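You operate a simulated robot arm through the tools that you are given. There is no shell and no other tool. Be economical: measure what you need, move in short steps, check, and stop when the job is done.

You run a simulated two-armed robot. Do the job below in one go: nothing can be reset, and whatever is moved stays where it is left.

Task
Open the yellow-handled drawer, take the short white spacer bar and leave it in the inside of the yellow-handled drawer, then shut the drawer. Take the cork pad on the wooden packing table and put it away on the pad tray. Put the foam pad on the grey colour chip. Open the bench drawer, put the white corner key on the wooden packing table away in the inside of the bench drawer, then shut the drawer. Put the white wheel block from the wooden packing table on the top of the blue plate. Fetch the blue wheel and set it in the clip carton. Take the clipboard on the top of the frame bench and put it away on the board on the large green drum. Take the steel parts dish on the top of the frame bench and put it away on the third store rack shelf from the top. Turn the brush gap dial to 6 mm. Count the purple edge clips on the front edge of the green packing table, then put as many of the black rubber blocks from the front edge of the green packing table on the roller side of the sample table. Open the white-handled drawer. The order is free. Set down upright: white wheel block.
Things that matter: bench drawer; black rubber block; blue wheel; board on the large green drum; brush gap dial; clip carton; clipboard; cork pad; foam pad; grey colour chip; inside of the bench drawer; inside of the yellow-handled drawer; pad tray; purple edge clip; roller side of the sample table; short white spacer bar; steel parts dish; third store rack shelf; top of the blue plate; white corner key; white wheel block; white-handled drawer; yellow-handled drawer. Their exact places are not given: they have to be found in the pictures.

The check looks at the end state, three seconds after you hand in, the way a careful person would. Anything else that was tipped, shoved, dropped, spilled or broken makes it a failure.

Robot
Two 7-joint arms with two-finger grippers on one trunk, on a base that drives. Base frame: it is fixed to the floor where the robot stands at the start and does not move with it; the origin is under the middle of the robot, x ahead of it, y to its left, z up; the surface under the hand at the start is at about z = 84. Readings come in cm, degrees, newtons and seconds.
The left shoulder is at the start at [6, 17.9, 111.7], the right one opposite. With the tool pointing down near the work surface each hand reaches from about 26 to 66 cm from the robot's upright axis, wherever it stands, measured 20 degrees to its own side. Places, roughly: bench drawer [-590, -850, 70]; black rubber block (6x5x3 cm) [350, -70, 50]; blue wheel (6x5x2 cm) [-280, -60, 90]; board on the large green drum (22x58 cm) [-264, -1440, 90]; brush gap dial [20, -990, 90]; clip carton [-250, 75, 25]; clipboard [-275, 125, 75]; cork pad (5x5x2 cm) [-550, -610, 80]; foam pad (4x4x3 cm) [-570, -620, 80]; grey colour chip (5x5x1 cm) [-570, -580, 80]; inside of the bench drawer [-590, -840, 70]; inside of the yellow-handled drawer [60, -10, 70]; pad tray (16x18 cm) [-18, -1150, 32]; purple edge clip (3x3x5 cm) [390, -70, 50]; roller side of the sample table [60, 0, 80]; short white spacer bar (11x2x2 cm) [280, -40, 50]; steel parts dish (15x15x5 cm) [-310, 10, 90]; third store rack shelf [-170, 280, 100]; top of the blue plate (29x23 cm) [-616, -924, 84]; white corner key (5x5x2 cm) [-570, -590, 80]; white wheel block (6x5x7 cm) [-600, -600, 80]; white-handled drawer [60, 30, 70]; yellow-handled drawer [50, 0, 70]. Payload 1.96 kg a hand.
The tool frame of a hand sits at the grasp point between the pads (the TCP): z along the fingers, y along the line on which they close. The tips reach 2 cm beyond it. Largest opening 7.2 cm; the body of the gripper starts 3.8 cm behind the TCP.
Orientation is told as [roll, pitch, yaw] about the base's x, y, z axes, in that order, counted from this pose: with the fingers straight down and closing along the base's y, the tool's x points along the base's -x, its y along +y and its z along -z.

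Tools
- The arms move only by the tool play_rows. It takes "left_increments", "right_increments" or both (then of equal length, played together; a hand with none holds still); each is a list of rows, each a list of 3 entries, a list of its own where there are three numbers: the shift along the tool's x, y, z in cm, then the turn, a rotation vector about the tool's x, y, z in rad, then the gripper command, from -1 (shut) to 1 (fully open), values between in proportion. In form: [[[tx, ty, tz], [rx, ry, rz], fingers], ...]. A call has 1 to 12 rows; each row shifts and turns the commanded pose from where the row before left it, along the tool's axes as they then stand. Rows are played at 5 a second. More than 5 cm and 8.6 degrees between two rows, or a gripper value outside its range, and nothing of the call is played. Where a pose cannot be reached the arm comes as near as it can. A force on the tool above 40 N (or 10 N above the force at the start of the call, whichever is more), or a blocked arm, ends the call early, and 0.2 s more pass. Each finger travels about 15.3 cm/s and halts on what it meets, pressing with about 29 N; the grip force reading is that of the motor and also rises with nothing between the fingers. The clock runs only during rows and for 0.2 s after the last one: add rows that do not move to give the fingers time. It gives the time, the measured TCP pose, the force on the tool (base axes), the opening and the grip force at its end, in the units of the frame above (readings bear some noise), with the torque about the TCP (base axes, N m) and any sound that the robot's microphone picked up.
- Cameras (640 x 400 px; columns grow to the right, rows downward): "scene" is now at [1, -0.78, 165.19]; the picture's right is [-0.03, -1.00, 0.00], its down [-0.90, 0.03, -0.43] and it looks along [0.43, -0.01, -0.90] (base axes); focal length 251 px, centre (320, 200). "left" rides on the left gripper at [7.1, -1.9, -8.2] in its tool frame; the picture's right is [0.26, 0.97, 0.00], its down [-0.67, 0.18, -0.72] and it looks along [-0.69, 0.19, 0.70] (tool axes); focal length 280 px, centre (320, 200). "right" rides on the right gripper at [7.1, 1.9, -8.2] in its tool frame; the picture's right is [-0.26, 0.96, 0.00], its down [-0.67, -0.18, -0.72] and it looks along [-0.69, -0.19, 0.70] (tool axes); focal length 280 px, centre (320, 200).
- capture(camera): a new picture of that camera. No time passes.
- raise_lower(by): slides the trunk up (or, below 0, down) by that many cm; the arms and the scene camera ride with it, the base frame stays. It gives what a move gives, with no picture.
- base_move(legs): drives the robot by 1 to 6 legs, each [ahead, left, turn to the left] in cm, cm and degrees, along the robot's own axes; the way and the turn of a leg run together, so that a leg with both is an arc; at most 150 cm and 180 degrees a leg. The arms and the cameras ride along, it lands a little off, and it stops where it bumps. It gives what a move gives.
- turn_head(pan, tilt): turns the head with the scene camera to pan (to the left, within 86 degrees either way) and tilt (down, from -29 to 69), counted from straight ahead of the robot. It gives what a move gives.
- locate(camera, pixels): for up to 12 pixels [column, row] of the newest picture of that camera ("zoom" is the newest enlarged one), the place [x, y, z] in the base frame of the surface seen there, good to about 0.3 cm, but the place of the scene camera against the robot may be out by one fixed shift of up to 1.2 cm in any direction. No time passes.
- enlarge(camera, box): a new picture of the part [left, top, right, bottom] of that camera's present view, enlarged. No time passes.
- finish_job(): hands the job in; it is judged then, once.

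Work in short steps. Measure before you move; look again where a grasp or a placing could have gone wrong, and mend it. You have 392 turns and 370 pictures in all, those below and enlarged ones among them. Open the grippers and draw the arms clear of the work before you hand the job in, unless the task says otherwise.

The tools are called after ">>>" as a command line: name --argument value ..., lists and objects as JSON in quotes. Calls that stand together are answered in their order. play_rows: Moves the arms, as the interface text tells. Its arguments: {"type":"object","properties":{"left_increments":{"type":"array","items":{"type":"array"}},"right_increments":{"type":"array","items":{"type":"array"}}},"required":[]} The other tools are called the same way: raise_lower (by) slides the trunk up or down; base_move (legs) drives the base; turn_head (pan, tilt) turns the head that bears the scene camera; capture (camera) takes a picture; locate (camera, pixels) gives the place of the surface under pixels of a picture; enlarge (camera, box) takes an enlarged picture of a part of a camera's view; finish_job () hands the job in.

At the start:

```text
time_s: 0.0
left_tool_pos: [52.16, 20.02, 107.18]
left_tcp_rot: [0.0, 0.0, -0.1]
left_force: [0.5, -0.3, -0.4]
left_torque: [0.04, 0.01, -0.02]
left_grip_width: 7.19
left_gripper_force: 0.1
right_tool_pos: [37.35, -14.69, 104.61]
right_tcp_rot: [-0.1, 0.0, -0.1]
right_force: [-0.1, 0.2, -0.1]
right_torque: [-0.01, 0.01, 0.03]
right_grip_width: 7.19
right_gripper_force: 0.0
trunk travel left (down, up): [-76.2, 22.8]
robot x, y, heading: [0.13, -0.08, -0.2]
head pan, tilt: [-1.8, 64.2]
```

scene: 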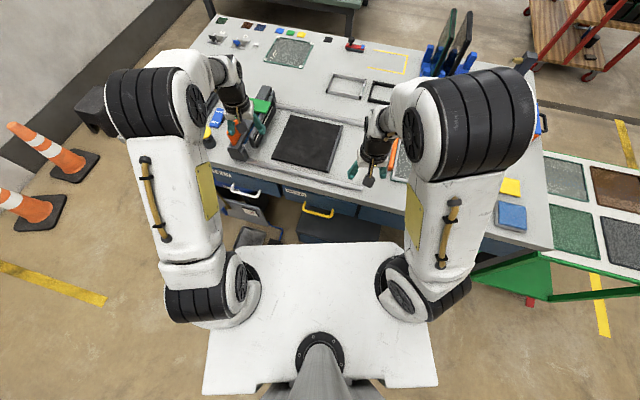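
right: 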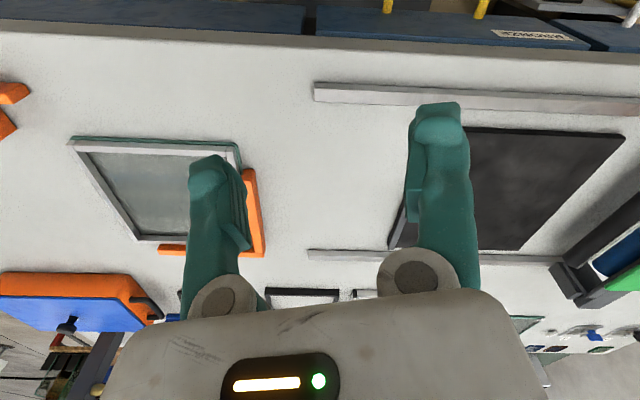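
left: 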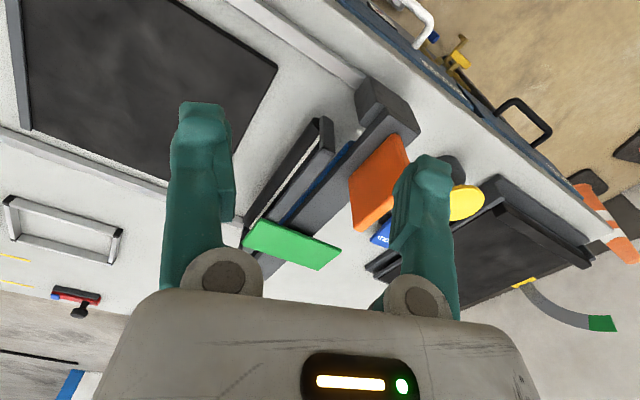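

I'll look around first with the scene camera: ahead with a lower tilt.

>>> turn_head --pan 0 --tilt 25

>>> capture --camera "scene"

>>> turn_head --pan -70 --tilt 25

>>> capture --camera "scene"

>>> turn_head --pan 70 --tilt 25

>>> capture --camera "scene"

```text
time_s: 1.1
left_tool_pos: [52.2, 19.98, 107.19]
left_tcp_rot: [0.0, 0.0, 0.0]
left_force: [-0.1, 0.3, 0.3]
left_torque: [-0.01, -0.01, 0.02]
left_grip_width: 7.22
left_gripper_force: 0.1
right_tool_pos: [37.38, -14.65, 104.58]
right_tcp_rot: [0.0, 0.0, -0.1]
right_force: [-0.2, -0.7, 0.2]
right_torque: [0.01, 0.0, -0.01]
right_grip_width: 7.18
right_gripper_force: 0.1
trunk travel left (down, up): [-76.2, 22.8]
robot x, y, heading: [-0.2, 0.06, 0.1]
head pan, tilt: [0.0, 25.0]
```

```text
366 pictures are left
```

scene: 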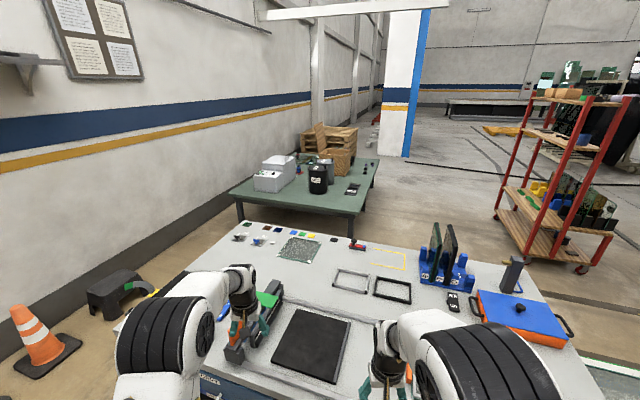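

```text
time_s: 2.5
left_tool_pos: [52.14, 19.9, 107.19]
left_tcp_rot: [0.1, 0.0, 0.1]
left_force: [0.2, -0.2, -0.9]
left_torque: [0.0, -0.01, 0.0]
left_grip_width: 7.22
left_gripper_force: 0.1
right_tool_pos: [37.33, -14.67, 104.62]
right_tcp_rot: [0.0, 0.0, 0.0]
right_force: [-0.4, -0.5, 0.2]
right_torque: [0.0, 0.02, 0.02]
right_grip_width: 7.22
right_gripper_force: 0.0
trunk travel left (down, up): [-76.2, 22.8]
robot x, y, heading: [0.14, -0.2, 0.0]
head pan, tilt: [-70.0, 25.0]
```

```text
365 pictures are left
```

scene: 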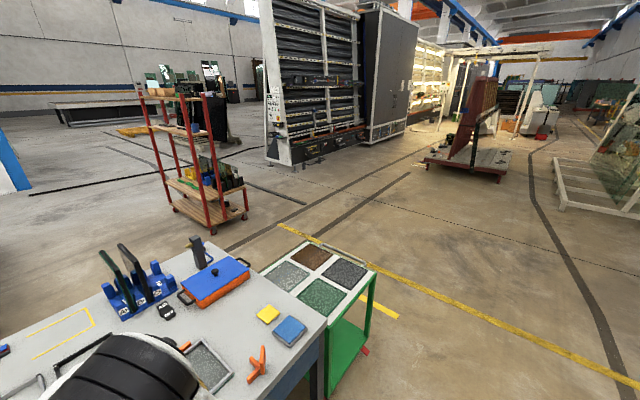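

```text
time_s: 4.7
left_tool_pos: [52.17, 19.95, 107.16]
left_tcp_rot: [0.0, 0.0, 0.0]
left_force: [0.8, -0.4, 0.2]
left_torque: [-0.02, 0.0, -0.01]
left_grip_width: 7.19
left_gripper_force: 0.1
right_tool_pos: [37.48, -14.73, 104.67]
right_tcp_rot: [-0.1, 0.0, 0.0]
right_force: [0.9, -0.5, 0.0]
right_torque: [0.02, 0.01, -0.01]
right_grip_width: 7.21
right_gripper_force: 0.0
trunk travel left (down, up): [-76.2, 22.8]
robot x, y, heading: [-0.18, 0.01, 0.1]
head pan, tilt: [70.0, 25.0]
```

```text
364 pictures are left
```

scene: 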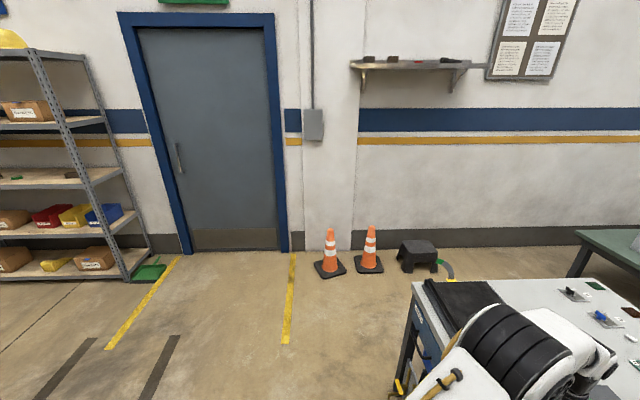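

The green table stands behind the sample table. I look closer at it and at the sample table.

>>> turn_head --pan 0 --tilt 25

>>> enlarge --camera "scene" --box '[220, 110, 400, 222]'

>>> locate --camera "zoom" --pixels '[[70, 270], [280, 370], [410, 375], [520, 190], [60, 400], [475, 275], [510, 220], [350, 250], [195, 180]]'

>>> turn_head --pan 0 --tilt 55

>>> capture --camera "scene"

>>> locate --camera "scene" --pixels '[[240, 60], [420, 60], [300, 150], [200, 150], [560, 180], [530, 260], [310, 250], [240, 235]]'

```text
time_s: 6.1
left_tool_pos: [52.05, 19.98, 107.13]
left_tcp_rot: [0.0, -0.1, 0.0]
left_force: [-0.7, 0.1, 0.1]
left_torque: [-0.02, -0.01, 0.0]
left_grip_width: 7.2
left_gripper_force: 0.0
right_tool_pos: [37.21, -14.68, 104.58]
right_tcp_rot: [0.0, 0.0, 0.0]
right_force: [0.7, -0.5, 0.3]
right_torque: [0.01, 0.0, 0.04]
right_grip_width: 7.19
right_gripper_force: 0.0
trunk travel left (down, up): [-76.2, 22.8]
robot x, y, heading: [-0.07, -0.13, 0.2]
head pan, tilt: [0.0, 25.0]
```

```text
3.56 times, centred on (310, 166) of scene
```

zoom: 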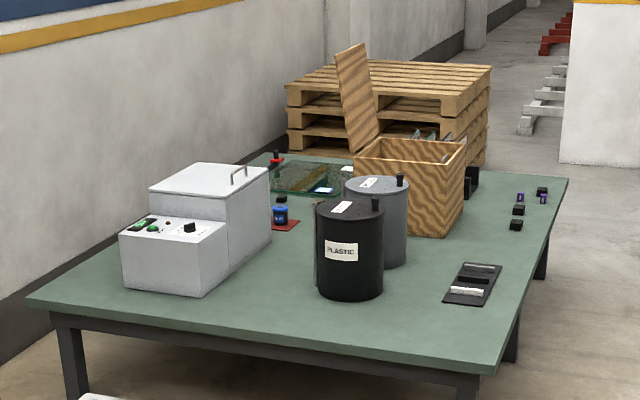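

```text
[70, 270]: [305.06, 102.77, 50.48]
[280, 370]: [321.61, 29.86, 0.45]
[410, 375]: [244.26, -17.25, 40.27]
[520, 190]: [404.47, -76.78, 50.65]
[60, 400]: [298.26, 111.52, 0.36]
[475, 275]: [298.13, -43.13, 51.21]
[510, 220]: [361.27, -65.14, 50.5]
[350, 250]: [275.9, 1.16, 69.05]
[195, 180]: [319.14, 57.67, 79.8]
```

```text
time_s: 7.1
left_tool_pos: [52.09, 19.99, 107.23]
left_tcp_rot: [0.0, 0.0, 0.0]
left_force: [-0.6, -0.2, 1.0]
left_torque: [-0.04, 0.03, -0.02]
left_grip_width: 7.2
left_gripper_force: 0.0
right_tool_pos: [37.36, -14.59, 104.59]
right_tcp_rot: [0.1, 0.0, 0.0]
right_force: [-0.1, -0.2, 0.0]
right_torque: [0.0, -0.02, -0.01]
right_grip_width: 7.18
right_gripper_force: 0.1
trunk travel left (down, up): [-76.2, 22.8]
robot x, y, heading: [-0.03, 0.13, 0.2]
head pan, tilt: [0.0, 55.0]
```

```text
362 pictures are left
```

scene: 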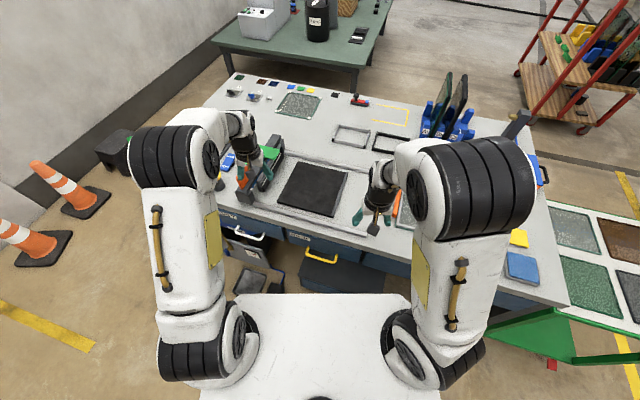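

```text
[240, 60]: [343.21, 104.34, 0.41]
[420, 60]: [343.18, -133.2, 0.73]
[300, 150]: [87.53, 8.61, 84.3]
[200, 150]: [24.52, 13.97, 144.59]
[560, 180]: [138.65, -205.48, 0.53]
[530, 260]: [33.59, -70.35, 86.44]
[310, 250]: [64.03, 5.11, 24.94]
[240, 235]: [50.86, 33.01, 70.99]
```

I enlarge the sample table parts to find the "roller side" and the drawer handles.

>>> enlarge --camera "scene" --box '[200, 60, 400, 185]'

>>> enlarge --camera "scene" --box '[200, 160, 400, 285]'

>>> enlarge --camera "scene" --box '[380, 60, 580, 185]'

```text
3.20 times, centred on (300, 122) of scene
```

zoom: 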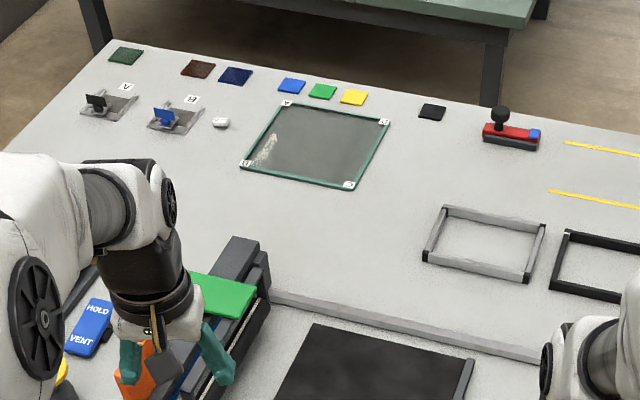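

```text
3.20 times, centred on (300, 222) of scene
```

zoom: 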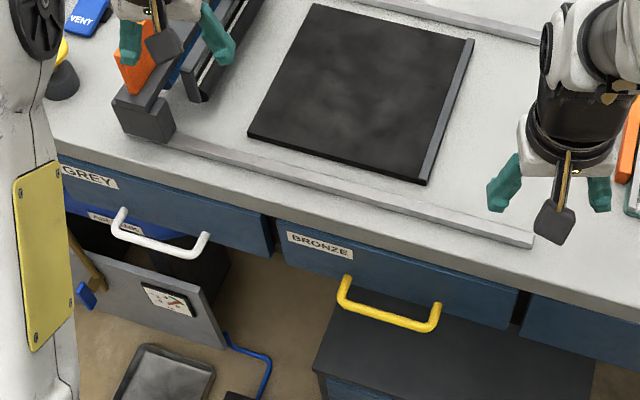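

```text
3.20 times, centred on (480, 122) of scene
```

zoom: 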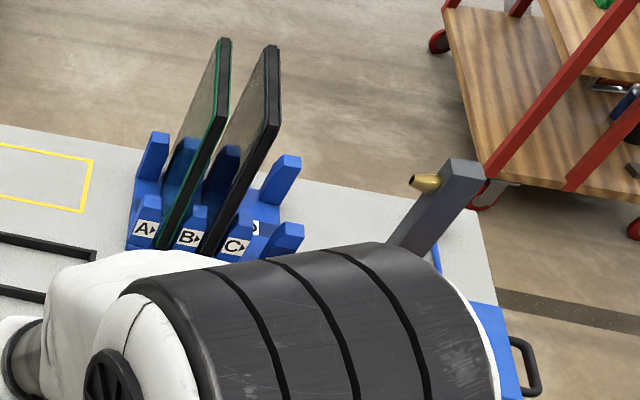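

I map obstacles for driving: look right and locate the floor points.

>>> turn_head --pan -50 --tilt 30

>>> capture --camera "scene"

>>> locate --camera "scene" --pixels '[[150, 100], [100, 120], [60, 100], [110, 200], [250, 145], [180, 200], [330, 240], [330, 160], [170, 130], [270, 290], [340, 330], [450, 270]]'

```text
time_s: 8.2
left_tool_pos: [52.02, 19.97, 107.13]
left_tcp_rot: [0.0, 0.0, 0.0]
left_force: [0.4, 0.1, -0.1]
left_torque: [0.03, 0.01, -0.03]
left_grip_width: 7.19
left_gripper_force: 0.1
right_tool_pos: [37.37, -14.57, 104.76]
right_tcp_rot: [0.1, 0.0, -0.1]
right_force: [-0.9, 0.0, 0.3]
right_torque: [0.0, -0.04, 0.0]
right_grip_width: 7.2
right_gripper_force: 0.1
trunk travel left (down, up): [-76.2, 22.8]
robot x, y, heading: [-0.06, -0.23, 0.0]
head pan, tilt: [-50.0, 30.0]
```

```text
358 pictures are left
```

scene: 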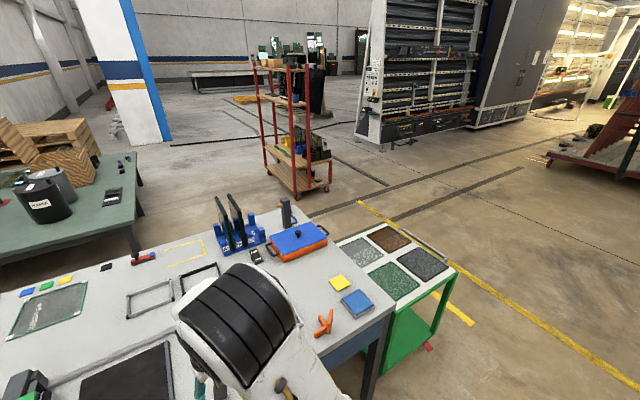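

```text
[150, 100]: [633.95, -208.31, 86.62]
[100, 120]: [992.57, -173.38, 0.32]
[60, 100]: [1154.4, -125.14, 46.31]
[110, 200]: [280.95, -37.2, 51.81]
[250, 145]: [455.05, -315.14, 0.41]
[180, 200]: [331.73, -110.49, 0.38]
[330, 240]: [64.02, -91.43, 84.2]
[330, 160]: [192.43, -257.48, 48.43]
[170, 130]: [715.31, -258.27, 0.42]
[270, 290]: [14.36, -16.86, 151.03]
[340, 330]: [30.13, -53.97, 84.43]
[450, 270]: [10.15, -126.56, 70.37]
```

I locate the cart's wheels, the sample stand and my own platform's edges.

>>> locate --camera "scene" --pixels '[[267, 180], [297, 200], [330, 190], [430, 345], [335, 237], [455, 270], [395, 310], [140, 225], [128, 260], [310, 215], [220, 240], [390, 255]]'

>>> turn_head --pan 0 --tilt 67

>>> capture --camera "scene"

>>> locate --camera "scene" --pixels '[[260, 240], [380, 240], [207, 380], [435, 380], [250, 185], [335, 213], [305, 205], [222, 184], [180, 137], [540, 243], [266, 190], [415, 232]]'

```text
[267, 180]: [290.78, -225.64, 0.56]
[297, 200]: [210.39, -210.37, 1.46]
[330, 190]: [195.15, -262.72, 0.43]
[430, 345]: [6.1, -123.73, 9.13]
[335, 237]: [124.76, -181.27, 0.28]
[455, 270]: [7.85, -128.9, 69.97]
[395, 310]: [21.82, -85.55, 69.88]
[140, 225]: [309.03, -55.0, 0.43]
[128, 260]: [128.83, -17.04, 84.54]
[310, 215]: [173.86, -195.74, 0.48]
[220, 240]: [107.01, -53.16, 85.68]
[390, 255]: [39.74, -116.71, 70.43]
```

```text
time_s: 9.4
left_tool_pos: [52.04, 19.9, 107.22]
left_tcp_rot: [0.0, 0.0, -0.1]
left_force: [0.3, 0.0, 0.9]
left_torque: [0.02, 0.02, -0.01]
left_grip_width: 7.2
left_gripper_force: 0.1
right_tool_pos: [37.4, -14.74, 104.73]
right_tcp_rot: [0.0, 0.0, 0.0]
right_force: [-0.1, 0.5, 0.2]
right_torque: [0.0, 0.0, 0.04]
right_grip_width: 7.2
right_gripper_force: 0.0
trunk travel left (down, up): [-76.2, 22.8]
robot x, y, heading: [0.12, 0.07, -0.1]
head pan, tilt: [0.0, 67.0]
```

```text
357 pictures are left
```

scene: 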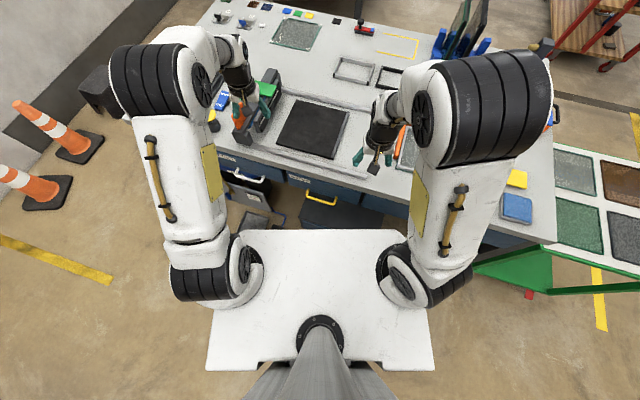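

```text
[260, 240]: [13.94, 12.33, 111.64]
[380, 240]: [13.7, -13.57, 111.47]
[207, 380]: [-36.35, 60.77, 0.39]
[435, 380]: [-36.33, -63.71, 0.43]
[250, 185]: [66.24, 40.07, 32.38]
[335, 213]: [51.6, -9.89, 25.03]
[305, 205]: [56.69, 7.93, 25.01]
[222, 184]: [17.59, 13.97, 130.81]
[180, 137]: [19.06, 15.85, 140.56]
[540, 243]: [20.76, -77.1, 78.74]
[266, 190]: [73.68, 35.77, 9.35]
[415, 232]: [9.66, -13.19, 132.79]
```

The right of the sample table and stand is free out to about y=-200, so I drive around it towards the green table's front edge (its right side, normal heading about 72°).

>>> base_move --legs '[[-30, 0, 0], [0, -150, 0], [150, 0, 0], [100, 10, 0]]'

>>> turn_head --pan 20 --tilt 40

>>> capture --camera "scene"

```text
time_s: 20.7
left_tool_pos: [44.12, -130.83, 107.07]
left_tcp_rot: [0.1, 0.1, 1.4]
left_force: [0.5, -0.7, 0.0]
left_torque: [0.0, 0.03, 0.01]
left_grip_width: 7.2
left_gripper_force: 0.2
right_tool_pos: [30.33, -165.9, 104.53]
right_tcp_rot: [0.2, 0.2, 1.5]
right_force: [0.1, 0.5, 0.1]
right_torque: [0.03, 0.09, 0.02]
right_grip_width: 7.21
right_gripper_force: 0.0
trunk travel left (down, up): [-76.2, 22.8]
robot x, y, heading: [-7.87, -152.19, 1.3]
head pan, tilt: [0.0, 67.0]
stopped in leg 3: the robot was blocked; the commanded pose is now the measured one
```

```text
time_s: 21.6
left_tool_pos: [43.73, -130.55, 107.07]
left_tcp_rot: [0.0, 0.1, 1.7]
left_force: [0.3, -0.1, -0.3]
left_torque: [-0.01, -0.01, 0.0]
left_grip_width: 7.21
left_gripper_force: 0.1
right_tool_pos: [30.04, -165.88, 104.63]
right_tcp_rot: [0.0, 0.0, 1.5]
right_force: [0.0, 0.9, 0.7]
right_torque: [-0.02, -0.02, 0.01]
right_grip_width: 7.19
right_gripper_force: 0.1
trunk travel left (down, up): [-76.2, 22.8]
robot x, y, heading: [-7.82, -152.16, 1.5]
head pan, tilt: [20.0, 40.0]
```

```text
356 pictures are left
```

scene: 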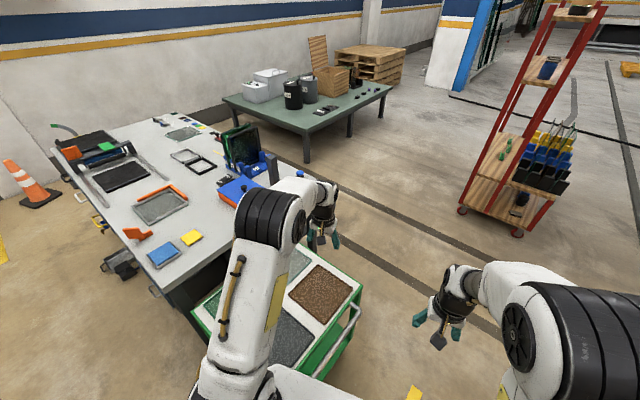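

The base touched the green stand. I'll measure the stand and cart to route wider.

>>> locate --camera "scene" --pixels '[[360, 293], [193, 317], [300, 245], [325, 375], [460, 210], [517, 232], [305, 160], [350, 135], [60, 150], [150, 260]]'

>>> enlarge --camera "scene" --box '[20, 110, 260, 260]'

```text
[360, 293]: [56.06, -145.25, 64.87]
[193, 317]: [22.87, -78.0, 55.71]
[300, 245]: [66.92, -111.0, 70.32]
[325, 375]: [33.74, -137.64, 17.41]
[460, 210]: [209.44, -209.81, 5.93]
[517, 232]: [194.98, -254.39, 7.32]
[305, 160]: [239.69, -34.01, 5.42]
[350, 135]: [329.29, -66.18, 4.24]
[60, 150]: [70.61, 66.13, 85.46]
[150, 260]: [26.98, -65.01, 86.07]
```

```text
2.67 times, centred on (140, 185) of scene
```

zoom: 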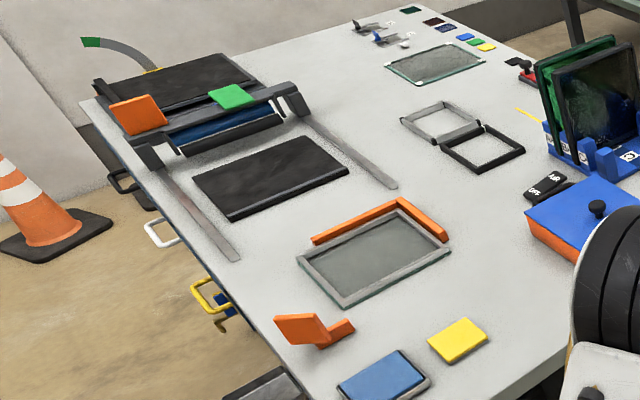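

Roller unit sits on the left of the sample table. I route: back, further right, forward past the stand, then left and forward.

>>> base_move --legs '[[-14, 0, -1.5], [0, -45, 0], [148, 0, 0], [0, 62, 0], [110, 0, 0], [80, 0, 0]]'

>>> capture --camera "scene"

```text
time_s: 44.3
left_tool_pos: [366.36, -112.76, 107.15]
left_tcp_rot: [0.0, 0.0, -0.5]
left_force: [0.4, 0.3, -0.3]
left_torque: [0.02, 0.05, -0.01]
left_grip_width: 7.19
left_gripper_force: 0.0
right_tool_pos: [351.23, -147.21, 104.64]
right_tcp_rot: [-0.1, 0.0, -0.7]
right_force: [0.1, 1.1, 0.0]
right_torque: [-0.03, 0.02, -0.03]
right_grip_width: 7.19
right_gripper_force: 0.2
trunk travel left (down, up): [-76.2, 22.8]
robot x, y, heading: [314.17, -132.18, -0.8]
head pan, tilt: [20.0, 40.0]
```

```text
354 pictures are left
```

scene: 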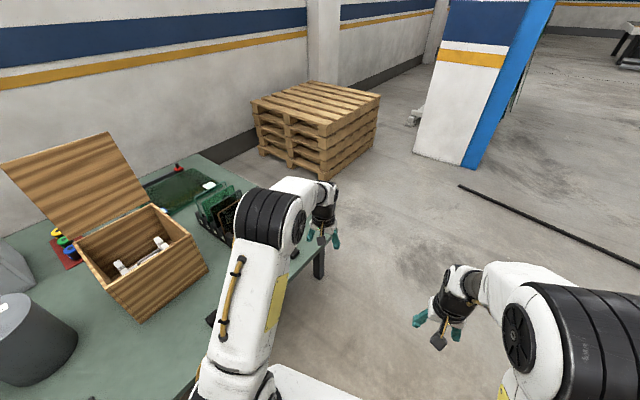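

Now turn to face the edge (heading 72) and look down at it.

>>> base_move --legs '[[20, -5, 0], [0, 0, 72.8]]'

>>> turn_head --pan 0 --tilt 50

>>> capture --camera "scene"

```text
time_s: 49.1
left_tool_pos: [330.78, -81.64, 107.13]
left_tcp_rot: [0.0, 0.0, 72.6]
left_force: [-0.2, -0.1, -0.4]
left_torque: [0.04, 0.02, 0.02]
left_grip_width: 7.22
left_gripper_force: 0.1
right_tool_pos: [359.61, -105.99, 104.64]
right_tcp_rot: [0.0, 0.0, 72.6]
right_force: [-1.0, -0.3, -0.1]
right_torque: [-0.02, 0.03, -0.01]
right_grip_width: 7.21
right_gripper_force: 0.0
trunk travel left (down, up): [-76.2, 22.8]
robot x, y, heading: [334.57, -137.11, 72.6]
head pan, tilt: [20.0, 40.0]
```

```text
time_s: 49.9
left_tool_pos: [330.89, -81.66, 107.24]
left_tcp_rot: [0.0, 0.0, 72.6]
left_force: [0.7, -0.2, 0.1]
left_torque: [0.02, 0.01, -0.03]
left_grip_width: 7.19
left_gripper_force: 0.1
right_tool_pos: [359.52, -106.12, 104.62]
right_tcp_rot: [0.0, 0.0, 72.5]
right_force: [-0.4, -0.7, 0.2]
right_torque: [-0.01, 0.0, 0.0]
right_grip_width: 7.22
right_gripper_force: 0.1
trunk travel left (down, up): [-76.2, 22.8]
robot x, y, heading: [334.5, -137.25, 72.7]
head pan, tilt: [0.0, 50.0]
```

```text
353 pictures are left
```

scene: 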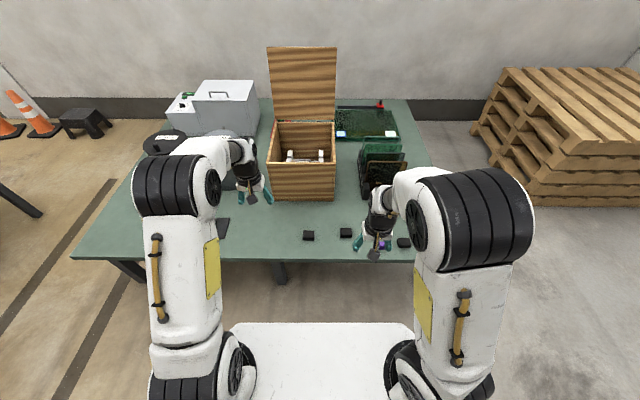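

Three black blocks appear at (308,236), (346,233), (404,243). I check the clips with an enlarged view and the right wrist camera.

>>> enlarge --camera "scene" --box '[280, 190, 440, 290]'

>>> capture --camera "right"

>>> capture --camera "left"

```text
4.00 times, centred on (360, 240) of scene
```

zoom: 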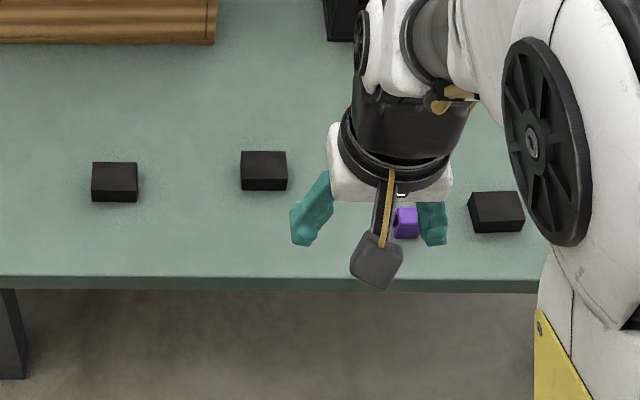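

```text
351 pictures are left
```

right: 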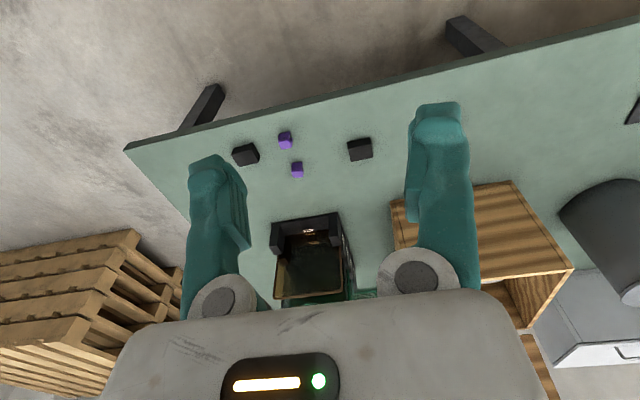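

```text
350 pictures are left
```

left: 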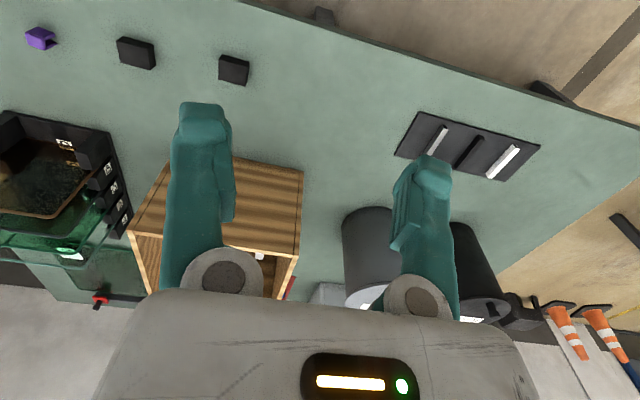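

Two purple clips so far and three blocks. I measure blocks, clips, box and bars.

>>> locate --camera "right" --pixels '[[245, 152], [360, 147], [285, 138], [297, 169], [392, 205], [275, 245], [510, 180]]'

>>> locate --camera "left" --pixels '[[136, 50], [233, 68], [437, 138], [505, 160], [470, 150], [40, 37], [540, 146], [300, 172], [290, 270]]'

>>> enlarge --camera "left" --box '[380, 90, 560, 202]'

```text
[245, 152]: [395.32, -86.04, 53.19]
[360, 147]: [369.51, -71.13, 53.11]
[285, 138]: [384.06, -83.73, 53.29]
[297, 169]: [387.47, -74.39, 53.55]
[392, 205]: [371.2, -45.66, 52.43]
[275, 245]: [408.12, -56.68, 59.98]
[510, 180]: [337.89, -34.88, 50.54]
```

```text
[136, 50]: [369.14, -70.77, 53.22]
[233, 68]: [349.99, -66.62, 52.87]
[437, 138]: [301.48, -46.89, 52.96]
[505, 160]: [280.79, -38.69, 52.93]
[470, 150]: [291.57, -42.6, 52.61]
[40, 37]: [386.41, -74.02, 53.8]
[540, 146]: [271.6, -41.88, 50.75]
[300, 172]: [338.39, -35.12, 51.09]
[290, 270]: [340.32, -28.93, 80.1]
```

```text
3.56 times, centred on (470, 146) of left
```

zoom: 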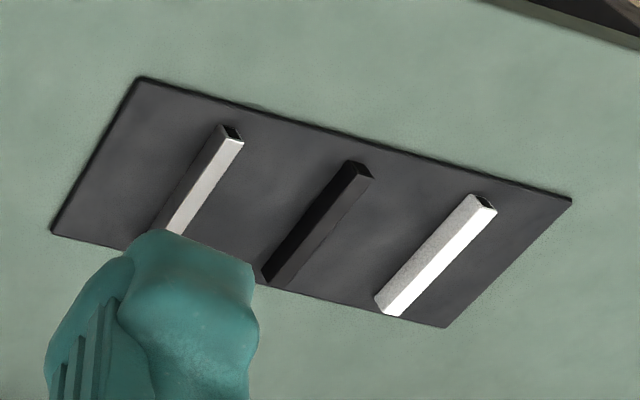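

The white bar lies at (505,160) → [281,-39]; blocks at [350,-67], [369,-71], [395,-86]. I drive closer and lower the trunk to grasp blocks 1 and 2 with both hands.

>>> base_move --legs '[[14.8, -4, 0]]'

>>> raise_lower --by -36

>>> capture --camera "right"

>>> capture --camera "left"

```text
time_s: 51.3
left_tool_pos: [339.23, -68.4, 107.25]
left_tcp_rot: [0.0, 0.0, 72.6]
left_force: [0.0, 0.0, 0.1]
left_torque: [0.0, 0.01, 0.01]
left_grip_width: 7.21
left_gripper_force: 0.0
right_tool_pos: [367.9, -92.59, 104.76]
right_tcp_rot: [0.0, 0.0, 72.7]
right_force: [-0.4, 0.0, 0.3]
right_torque: [0.01, 0.0, 0.03]
right_grip_width: 7.19
right_gripper_force: 0.0
trunk travel left (down, up): [-76.2, 22.8]
robot x, y, heading: [343.08, -124.12, 72.4]
head pan, tilt: [0.0, 50.0]
```

```text
time_s: 54.8
left_tool_pos: [339.33, -68.3, 71.21]
left_tcp_rot: [0.1, 0.0, 72.6]
left_force: [-0.3, 0.5, 0.0]
left_torque: [0.0, 0.01, -0.02]
left_grip_width: 7.23
left_gripper_force: 0.0
right_tool_pos: [368.02, -92.74, 68.76]
right_tcp_rot: [0.0, -0.1, 72.6]
right_force: [-0.5, -0.8, 0.5]
right_torque: [-0.01, -0.01, 0.01]
right_grip_width: 7.2
right_gripper_force: 0.1
trunk travel left (down, up): [-40.2, 58.8]
robot x, y, heading: [343.05, -123.91, 72.8]
head pan, tilt: [0.0, 50.0]
```

```text
348 pictures are left
```

right: 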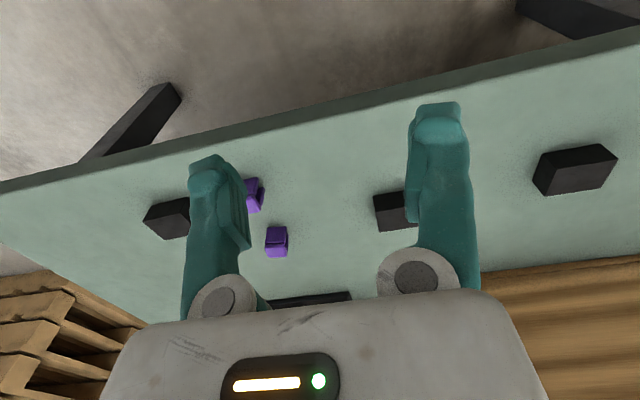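

```text
347 pictures are left
```

left: 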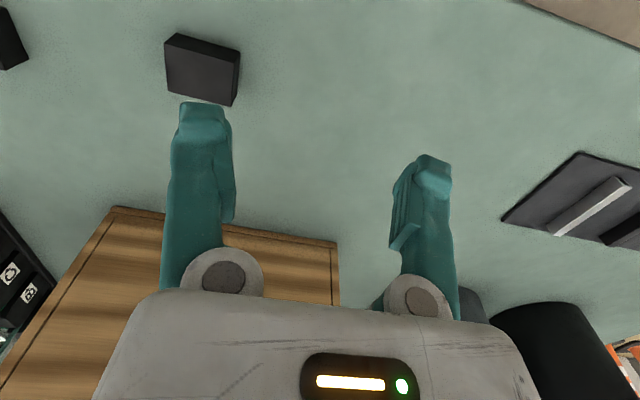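

I measure block A's top corners in the left picture and B's in the right.

>>> locate --camera "left" --pixels '[[170, 42], [234, 56], [168, 92], [228, 103], [200, 72], [239, 52], [233, 100], [178, 36]]'

>>> locate --camera "right" --pixels '[[376, 195], [400, 193], [380, 228], [402, 226], [390, 210], [540, 165], [605, 150], [615, 158], [548, 192], [590, 185]]'

```text
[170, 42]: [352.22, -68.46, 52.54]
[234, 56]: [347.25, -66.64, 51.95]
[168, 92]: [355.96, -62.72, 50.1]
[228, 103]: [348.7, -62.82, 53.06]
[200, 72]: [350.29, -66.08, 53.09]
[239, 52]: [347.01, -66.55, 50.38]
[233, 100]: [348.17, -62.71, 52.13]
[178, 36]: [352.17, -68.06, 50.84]
```

```text
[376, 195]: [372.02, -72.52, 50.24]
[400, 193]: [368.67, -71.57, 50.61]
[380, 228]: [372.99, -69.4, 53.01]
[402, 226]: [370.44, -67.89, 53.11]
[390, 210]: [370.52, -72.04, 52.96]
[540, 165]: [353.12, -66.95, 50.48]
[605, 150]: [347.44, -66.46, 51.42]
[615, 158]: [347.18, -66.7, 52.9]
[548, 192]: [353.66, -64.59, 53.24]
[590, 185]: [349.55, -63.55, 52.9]
```

Block A centre ≈ [350.4,-65.6], B ≈ [369.4,-70.6]. I hover both hands above them.

>>> play_rows --left_increments '[[[-1.18, -1.96, 0], [0, 0, 0], 1], [[-1.18, -1.96, 0], [0, 0, 0], 1], [[-1.18, -1.96, 0], [0, 0, 0], 1], [[-1.18, -1.96, 0], [0, 0, 0], 1], [[-1.18, -1.96, 0], [0, 0, 0], 1], [[0, 0, 5], [0, 0, 0], 1]]' --right_increments '[[[-4.3, 1.06, 0], [0, 0, 0], 1], [[-4.3, 1.06, 0], [0, 0, 0], 1], [[-4.3, 1.06, 0], [0, 0, 0], 1], [[-4.3, 1.06, 0], [0, 0, 0], 1], [[-4.3, 1.06, 0], [0, 0, 0], 1], [[0, 0, 3], [0, 0, 0], 1]]'

>>> capture --camera "right"

>>> capture --camera "left"

```text
time_s: 56.2
left_tool_pos: [340.45, -68.11, 65.85]
left_tcp_rot: [-0.1, 0.2, 72.7]
left_force: [-0.4, 0.9, -1.3]
left_torque: [-0.01, 0.03, 0.03]
left_grip_width: 7.19
left_gripper_force: 0.1
left hand out of reach, approached as far as the arm can: row 1, 2, 3, 4, 5
right_tool_pos: [368.89, -74.83, 65.52]
right_tcp_rot: [0.1, 0.1, 72.6]
right_force: [0.1, 0.1, 0.3]
right_torque: [0.0, 0.04, 0.02]
right_grip_width: 7.19
right_gripper_force: 0.1
right hand out of reach, approached as far as the arm can: row 5
trunk travel left (down, up): [-40.2, 58.8]
robot x, y, heading: [342.61, -124.01, 72.7]
head pan, tilt: [0.0, 50.0]
```

```text
346 pictures are left
```

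right: 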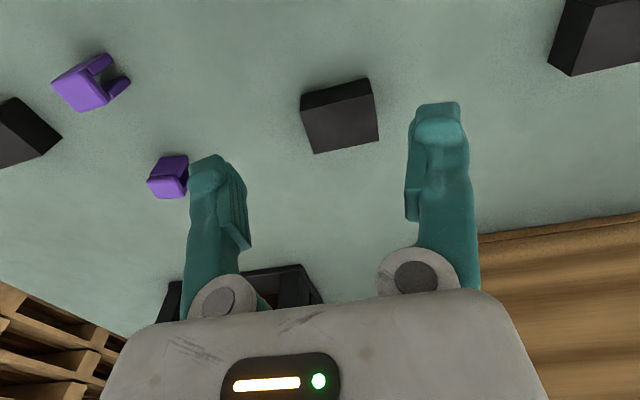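

```text
345 pictures are left
```

left: 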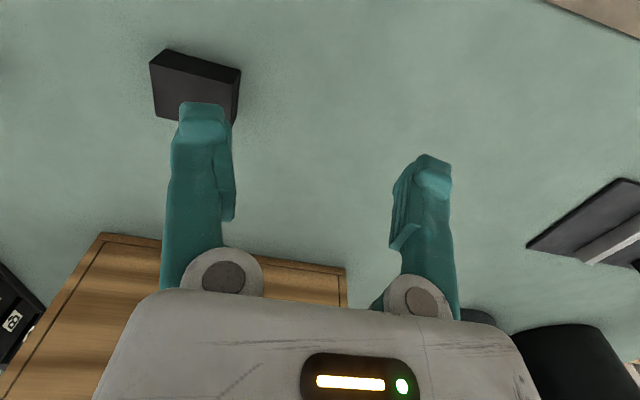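

Reach is short; I drive 10 cm closer (box front is ~20 cm beyond the hands).

>>> base_move --legs '[[10, -3, 0]]'

>>> capture --camera "right"

>>> capture --camera "left"

```text
time_s: 57.4
left_tool_pos: [346.45, -59.26, 65.93]
left_tcp_rot: [0.0, 0.1, 72.5]
left_force: [0.0, -0.4, -0.1]
left_torque: [0.0, 0.04, 0.01]
left_grip_width: 7.18
left_gripper_force: 0.2
right_tool_pos: [374.93, -66.05, 65.5]
right_tcp_rot: [0.1, 0.1, 72.6]
right_force: [0.0, 1.0, 0.1]
right_torque: [0.02, -0.04, -0.01]
right_grip_width: 7.21
right_gripper_force: 0.0
trunk travel left (down, up): [-40.2, 58.8]
robot x, y, heading: [348.72, -114.37, 72.6]
head pan, tilt: [0.0, 50.0]
```

```text
344 pictures are left
```

right: 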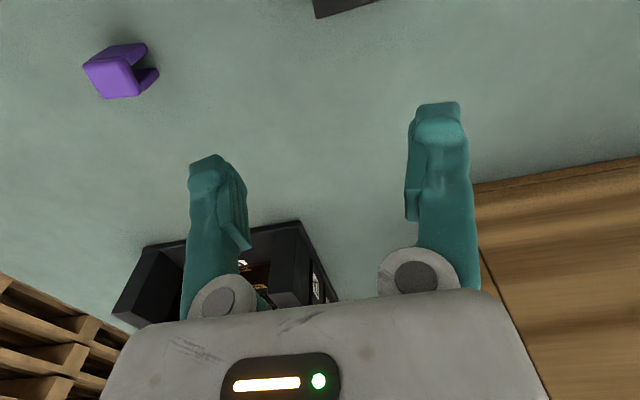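

```text
343 pictures are left
```

left: 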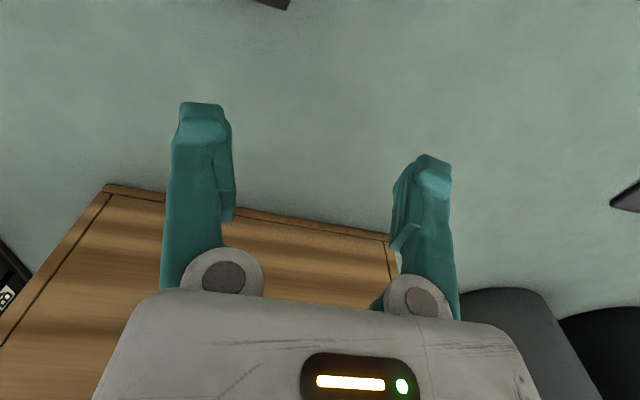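

Now both hands are in range; I move over the blocks.

>>> play_rows --left_increments '[[[2.4, -2.8, 0], [0, 0, 0], 1], [[2.45, -2.85, 0], [0, 0, 0], 1], [[0, 0, 3], [0, 0, 0], 1]]' --right_increments '[[[3, 1.95, 0], [0, 0, 0], 1], [[3, 1.95, 0], [0, 0, 0], 1], [[0, 0, 3], [0, 0, 0], 1]]'

>>> capture --camera "right"

>>> capture --camera "left"

```text
time_s: 58.2
left_tool_pos: [350.57, -65.57, 62.96]
left_tcp_rot: [0.0, 0.1, 72.6]
left_force: [0.5, 0.1, 0.3]
left_torque: [-0.05, 0.01, -0.02]
left_grip_width: 7.17
left_gripper_force: 0.0
right_tool_pos: [369.8, -70.84, 62.79]
right_tcp_rot: [0.0, 0.1, 72.5]
right_force: [0.1, 0.0, -0.2]
right_torque: [0.03, -0.01, -0.01]
right_grip_width: 7.19
right_gripper_force: 0.0
trunk travel left (down, up): [-40.2, 58.8]
robot x, y, heading: [349.13, -115.01, 72.9]
head pan, tilt: [0.0, 50.0]
```

```text
342 pictures are left
```

right: 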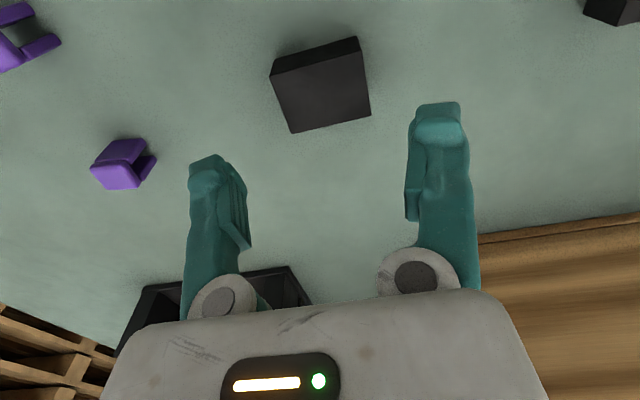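

```text
341 pictures are left
```

left: 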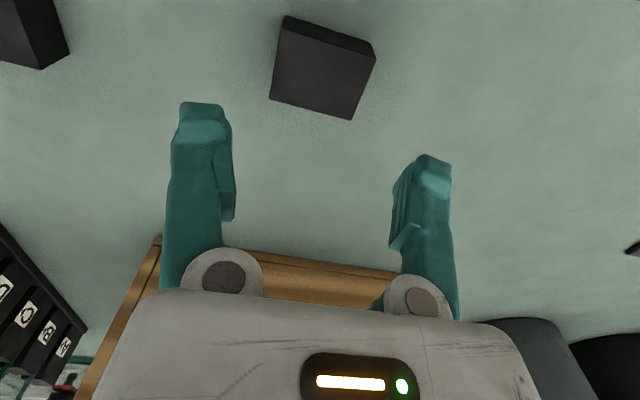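

I check top-face corners of both blocks for centre and angle.

>>> locate --camera "right" --pixels '[[274, 76], [358, 54], [294, 129], [368, 112], [321, 92]]'

>>> locate --camera "left" --pixels '[[287, 35], [370, 57], [274, 97], [350, 116], [321, 76]]'

```text
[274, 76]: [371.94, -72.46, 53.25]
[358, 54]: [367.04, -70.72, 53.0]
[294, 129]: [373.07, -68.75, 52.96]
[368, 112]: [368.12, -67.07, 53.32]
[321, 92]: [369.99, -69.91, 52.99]
```

```text
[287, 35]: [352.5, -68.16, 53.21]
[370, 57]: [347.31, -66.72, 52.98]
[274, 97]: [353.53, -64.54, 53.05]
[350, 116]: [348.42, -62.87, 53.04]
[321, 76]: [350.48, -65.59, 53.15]
```

Centres: A [350.4,-65.6], B [370,-69.8]. I nudge B's hand and descend to z≈52.9, then close.

>>> play_rows --left_increments '[[[0, 0, 3.3], [0, 0, 0], 1], [[0, 0, 3.3], [0, 0, 0], 1], [[0, 0, 3.45], [0, 0, 0], 1], [[0, 0, 0], [0, 0, 0], 1], [[0, 0, 0], [0, 0, 0], -1], [[0, 0, 0], [0, 0, 0], -1], [[0, 0, 0], [0, 0, 0], -1]]' --right_increments '[[[-1.1, 0.13, 3.3], [0, 0, 0], 1], [[0, 0, 3.3], [0, 0, 0], 1], [[0, 0, 3.3], [0, 0, 0], 1], [[0, 0, 0], [0, 0, 0], 1], [[0, 0, 0], [0, 0, 0], -1], [[0, 0, 0], [0, 0, 0], -1], [[0, 0, 0], [0, 0, 0], -1]]'

>>> capture --camera "right"

>>> capture --camera "left"

```text
time_s: 59.8
left_tool_pos: [350.08, -65.72, 52.77]
left_tcp_rot: [-0.1, 0.0, 72.6]
left_force: [-0.3, 0.9, 2.9]
left_torque: [0.1, 0.08, -0.07]
left_grip_width: 6.14
left_gripper_force: 28.9
right_tool_pos: [370.15, -69.68, 52.9]
right_tcp_rot: [-0.1, -0.1, 72.6]
right_force: [2.1, -2.5, 1.9]
right_torque: [0.0, -0.07, -0.09]
right_grip_width: 6.12
right_gripper_force: 29.1
trunk travel left (down, up): [-40.2, 58.8]
robot x, y, heading: [348.67, -114.88, 72.5]
head pan, tilt: [0.0, 50.0]
```

```text
340 pictures are left
```

right: 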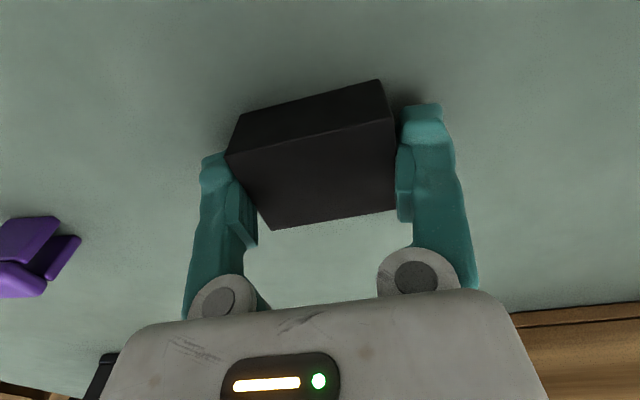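

```text
339 pictures are left
```

left: 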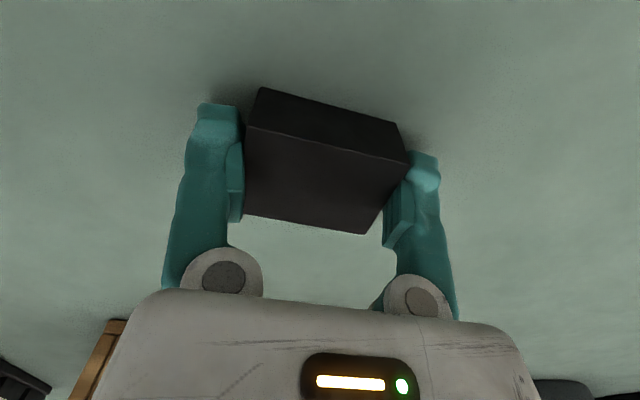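

Both gripped (6.1 cm). Lift with the trunk and drive back the way I came.

>>> raise_lower --by 40

>>> base_move --legs '[[-20, 0, 0], [0, 0, -72.6], [-106, 0, 0], [-106, 0, 0], [0, -62, 0]]'

>>> turn_head --pan 25 --tilt 50

>>> capture --camera "scene"

```text
time_s: 63.6
left_tool_pos: [350.12, -65.6, 92.75]
left_tcp_rot: [0.1, 0.0, 72.6]
left_force: [-0.4, 0.9, -1.6]
left_torque: [0.0, -0.04, 0.03]
left_grip_width: 6.1
left_gripper_force: 29.1
right_tool_pos: [370.04, -69.56, 92.77]
right_tcp_rot: [0.0, 0.1, 72.6]
right_force: [0.2, -1.1, -1.1]
right_torque: [0.02, -0.03, 0.01]
right_grip_width: 6.1
right_gripper_force: 29.1
trunk travel left (down, up): [-80.2, 18.8]
robot x, y, heading: [348.99, -115.5, 72.6]
head pan, tilt: [0.0, 50.0]
```

```text
time_s: 81.7
left_tool_pos: [177.29, -179.17, 92.9]
left_tcp_rot: [0.0, 0.2, -1.5]
left_force: [-0.1, 0.4, 0.0]
left_torque: [0.05, 0.02, 0.02]
left_grip_width: 6.0
left_gripper_force: 29.1
right_tool_pos: [179.03, -199.58, 92.86]
right_tcp_rot: [0.0, 0.1, -1.5]
right_force: [0.3, 1.1, -0.9]
right_torque: [0.01, 0.03, 0.02]
right_grip_width: 6.01
right_gripper_force: 28.9
trunk travel left (down, up): [-80.2, 18.8]
robot x, y, heading: [129.26, -191.37, -1.1]
head pan, tilt: [0.0, 50.0]
```

```text
time_s: 82.6
left_tool_pos: [177.34, -179.26, 92.84]
left_tcp_rot: [0.1, 0.1, -1.4]
left_force: [-0.1, 0.7, -1.3]
left_torque: [0.03, -0.03, 0.01]
left_grip_width: 5.98
left_gripper_force: 29.0
right_tool_pos: [179.03, -199.52, 92.74]
right_tcp_rot: [0.0, 0.0, -1.5]
right_force: [-0.1, -0.2, -0.7]
right_torque: [0.01, 0.0, -0.01]
right_grip_width: 5.99
right_gripper_force: 28.7
trunk travel left (down, up): [-80.2, 18.8]
robot x, y, heading: [129.57, -191.84, -1.6]
head pan, tilt: [25.0, 50.0]
```

```text
338 pictures are left
```

scene: 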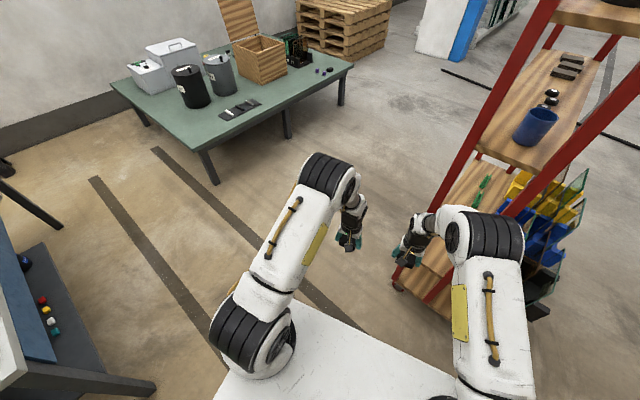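

Continue back along the stand and over to the front of the sample table.

>>> base_move --legs '[[0, 0, 1.6], [-150, 0, 0], [-22, 0, 0], [0, 150, 0], [0, 45, 0], [0, 0, -18]]'

>>> turn_head --pan 0 --tilt 35

>>> capture --camera "scene"

```text
time_s: 101.9
left_tool_pos: [-4.55, -3.39, 92.84]
left_tcp_rot: [-0.1, 0.1, -14.4]
left_force: [0.3, -1.1, -1.3]
left_torque: [-0.02, -0.02, -0.01]
left_grip_width: 5.93
left_gripper_force: 29.4
right_tool_pos: [-7.45, -23.5, 92.69]
right_tcp_rot: [0.0, 0.1, -14.4]
right_force: [-0.7, -0.4, -0.6]
right_torque: [0.02, 0.02, 0.01]
right_grip_width: 5.96
right_gripper_force: 29.1
trunk travel left (down, up): [-80.2, 18.8]
robot x, y, heading: [-54.08, -4.8, -14.5]
head pan, tilt: [25.0, 50.0]
```

```text
time_s: 102.8
left_tool_pos: [-4.64, -3.3, 92.74]
left_tcp_rot: [0.0, 0.1, -14.5]
left_force: [0.6, 0.2, -1.4]
left_torque: [-0.01, -0.04, 0.02]
left_grip_width: 5.93
left_gripper_force: 29.0
right_tool_pos: [-7.46, -23.45, 92.74]
right_tcp_rot: [0.0, 0.1, -14.5]
right_force: [-0.1, 0.2, -1.6]
right_torque: [-0.04, 0.05, 0.01]
right_grip_width: 5.94
right_gripper_force: 29.2
trunk travel left (down, up): [-80.2, 18.8]
robot x, y, heading: [-53.79, -4.66, -14.6]
head pan, tilt: [0.0, 35.0]
```

```text
337 pictures are left
```

scene: 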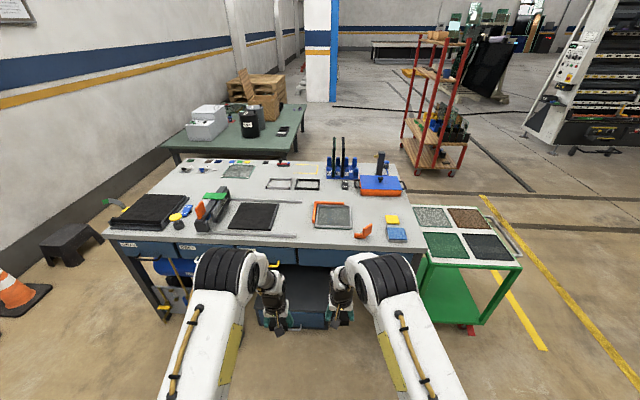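

Now the table is seen without the arms across it; I enlarge it.

>>> enlarge --camera "scene" --box '[100, 150, 260, 250]'

>>> enlarge --camera "scene" --box '[220, 150, 420, 275]'

>>> locate --camera "scene" --pixels '[[253, 215], [232, 226], [275, 225], [211, 226], [206, 217], [155, 212], [105, 228], [418, 250], [330, 214], [270, 237], [297, 236], [190, 232]]'

```text
4.00 times, centred on (180, 200) of scene
```

zoom: 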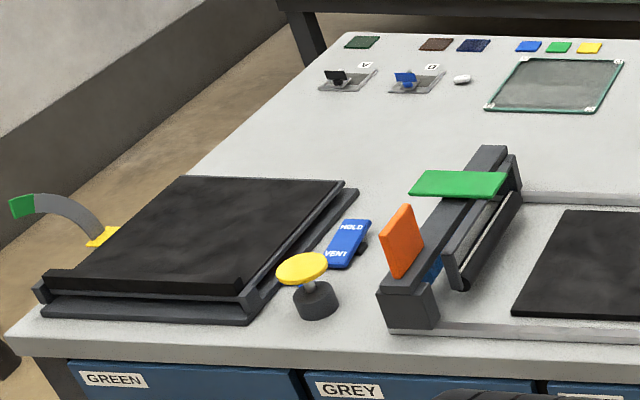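

```text
3.20 times, centred on (320, 212) of scene
```

zoom: 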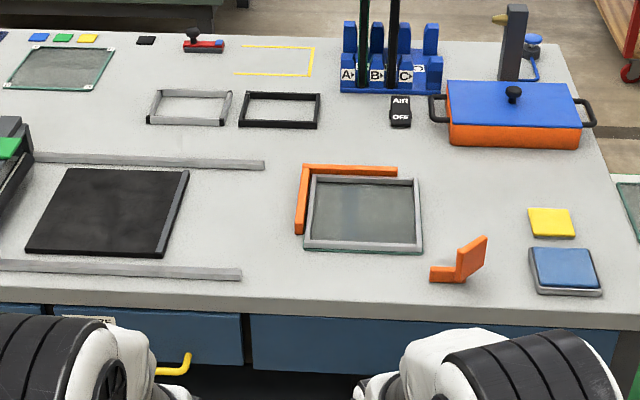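

```text
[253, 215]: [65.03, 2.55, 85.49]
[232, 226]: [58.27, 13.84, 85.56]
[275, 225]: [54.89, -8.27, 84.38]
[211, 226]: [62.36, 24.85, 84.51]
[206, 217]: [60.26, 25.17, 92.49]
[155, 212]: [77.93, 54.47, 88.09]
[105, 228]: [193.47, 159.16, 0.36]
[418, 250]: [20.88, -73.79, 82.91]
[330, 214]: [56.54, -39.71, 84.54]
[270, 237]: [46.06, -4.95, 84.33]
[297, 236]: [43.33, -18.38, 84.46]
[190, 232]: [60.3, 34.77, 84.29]
```

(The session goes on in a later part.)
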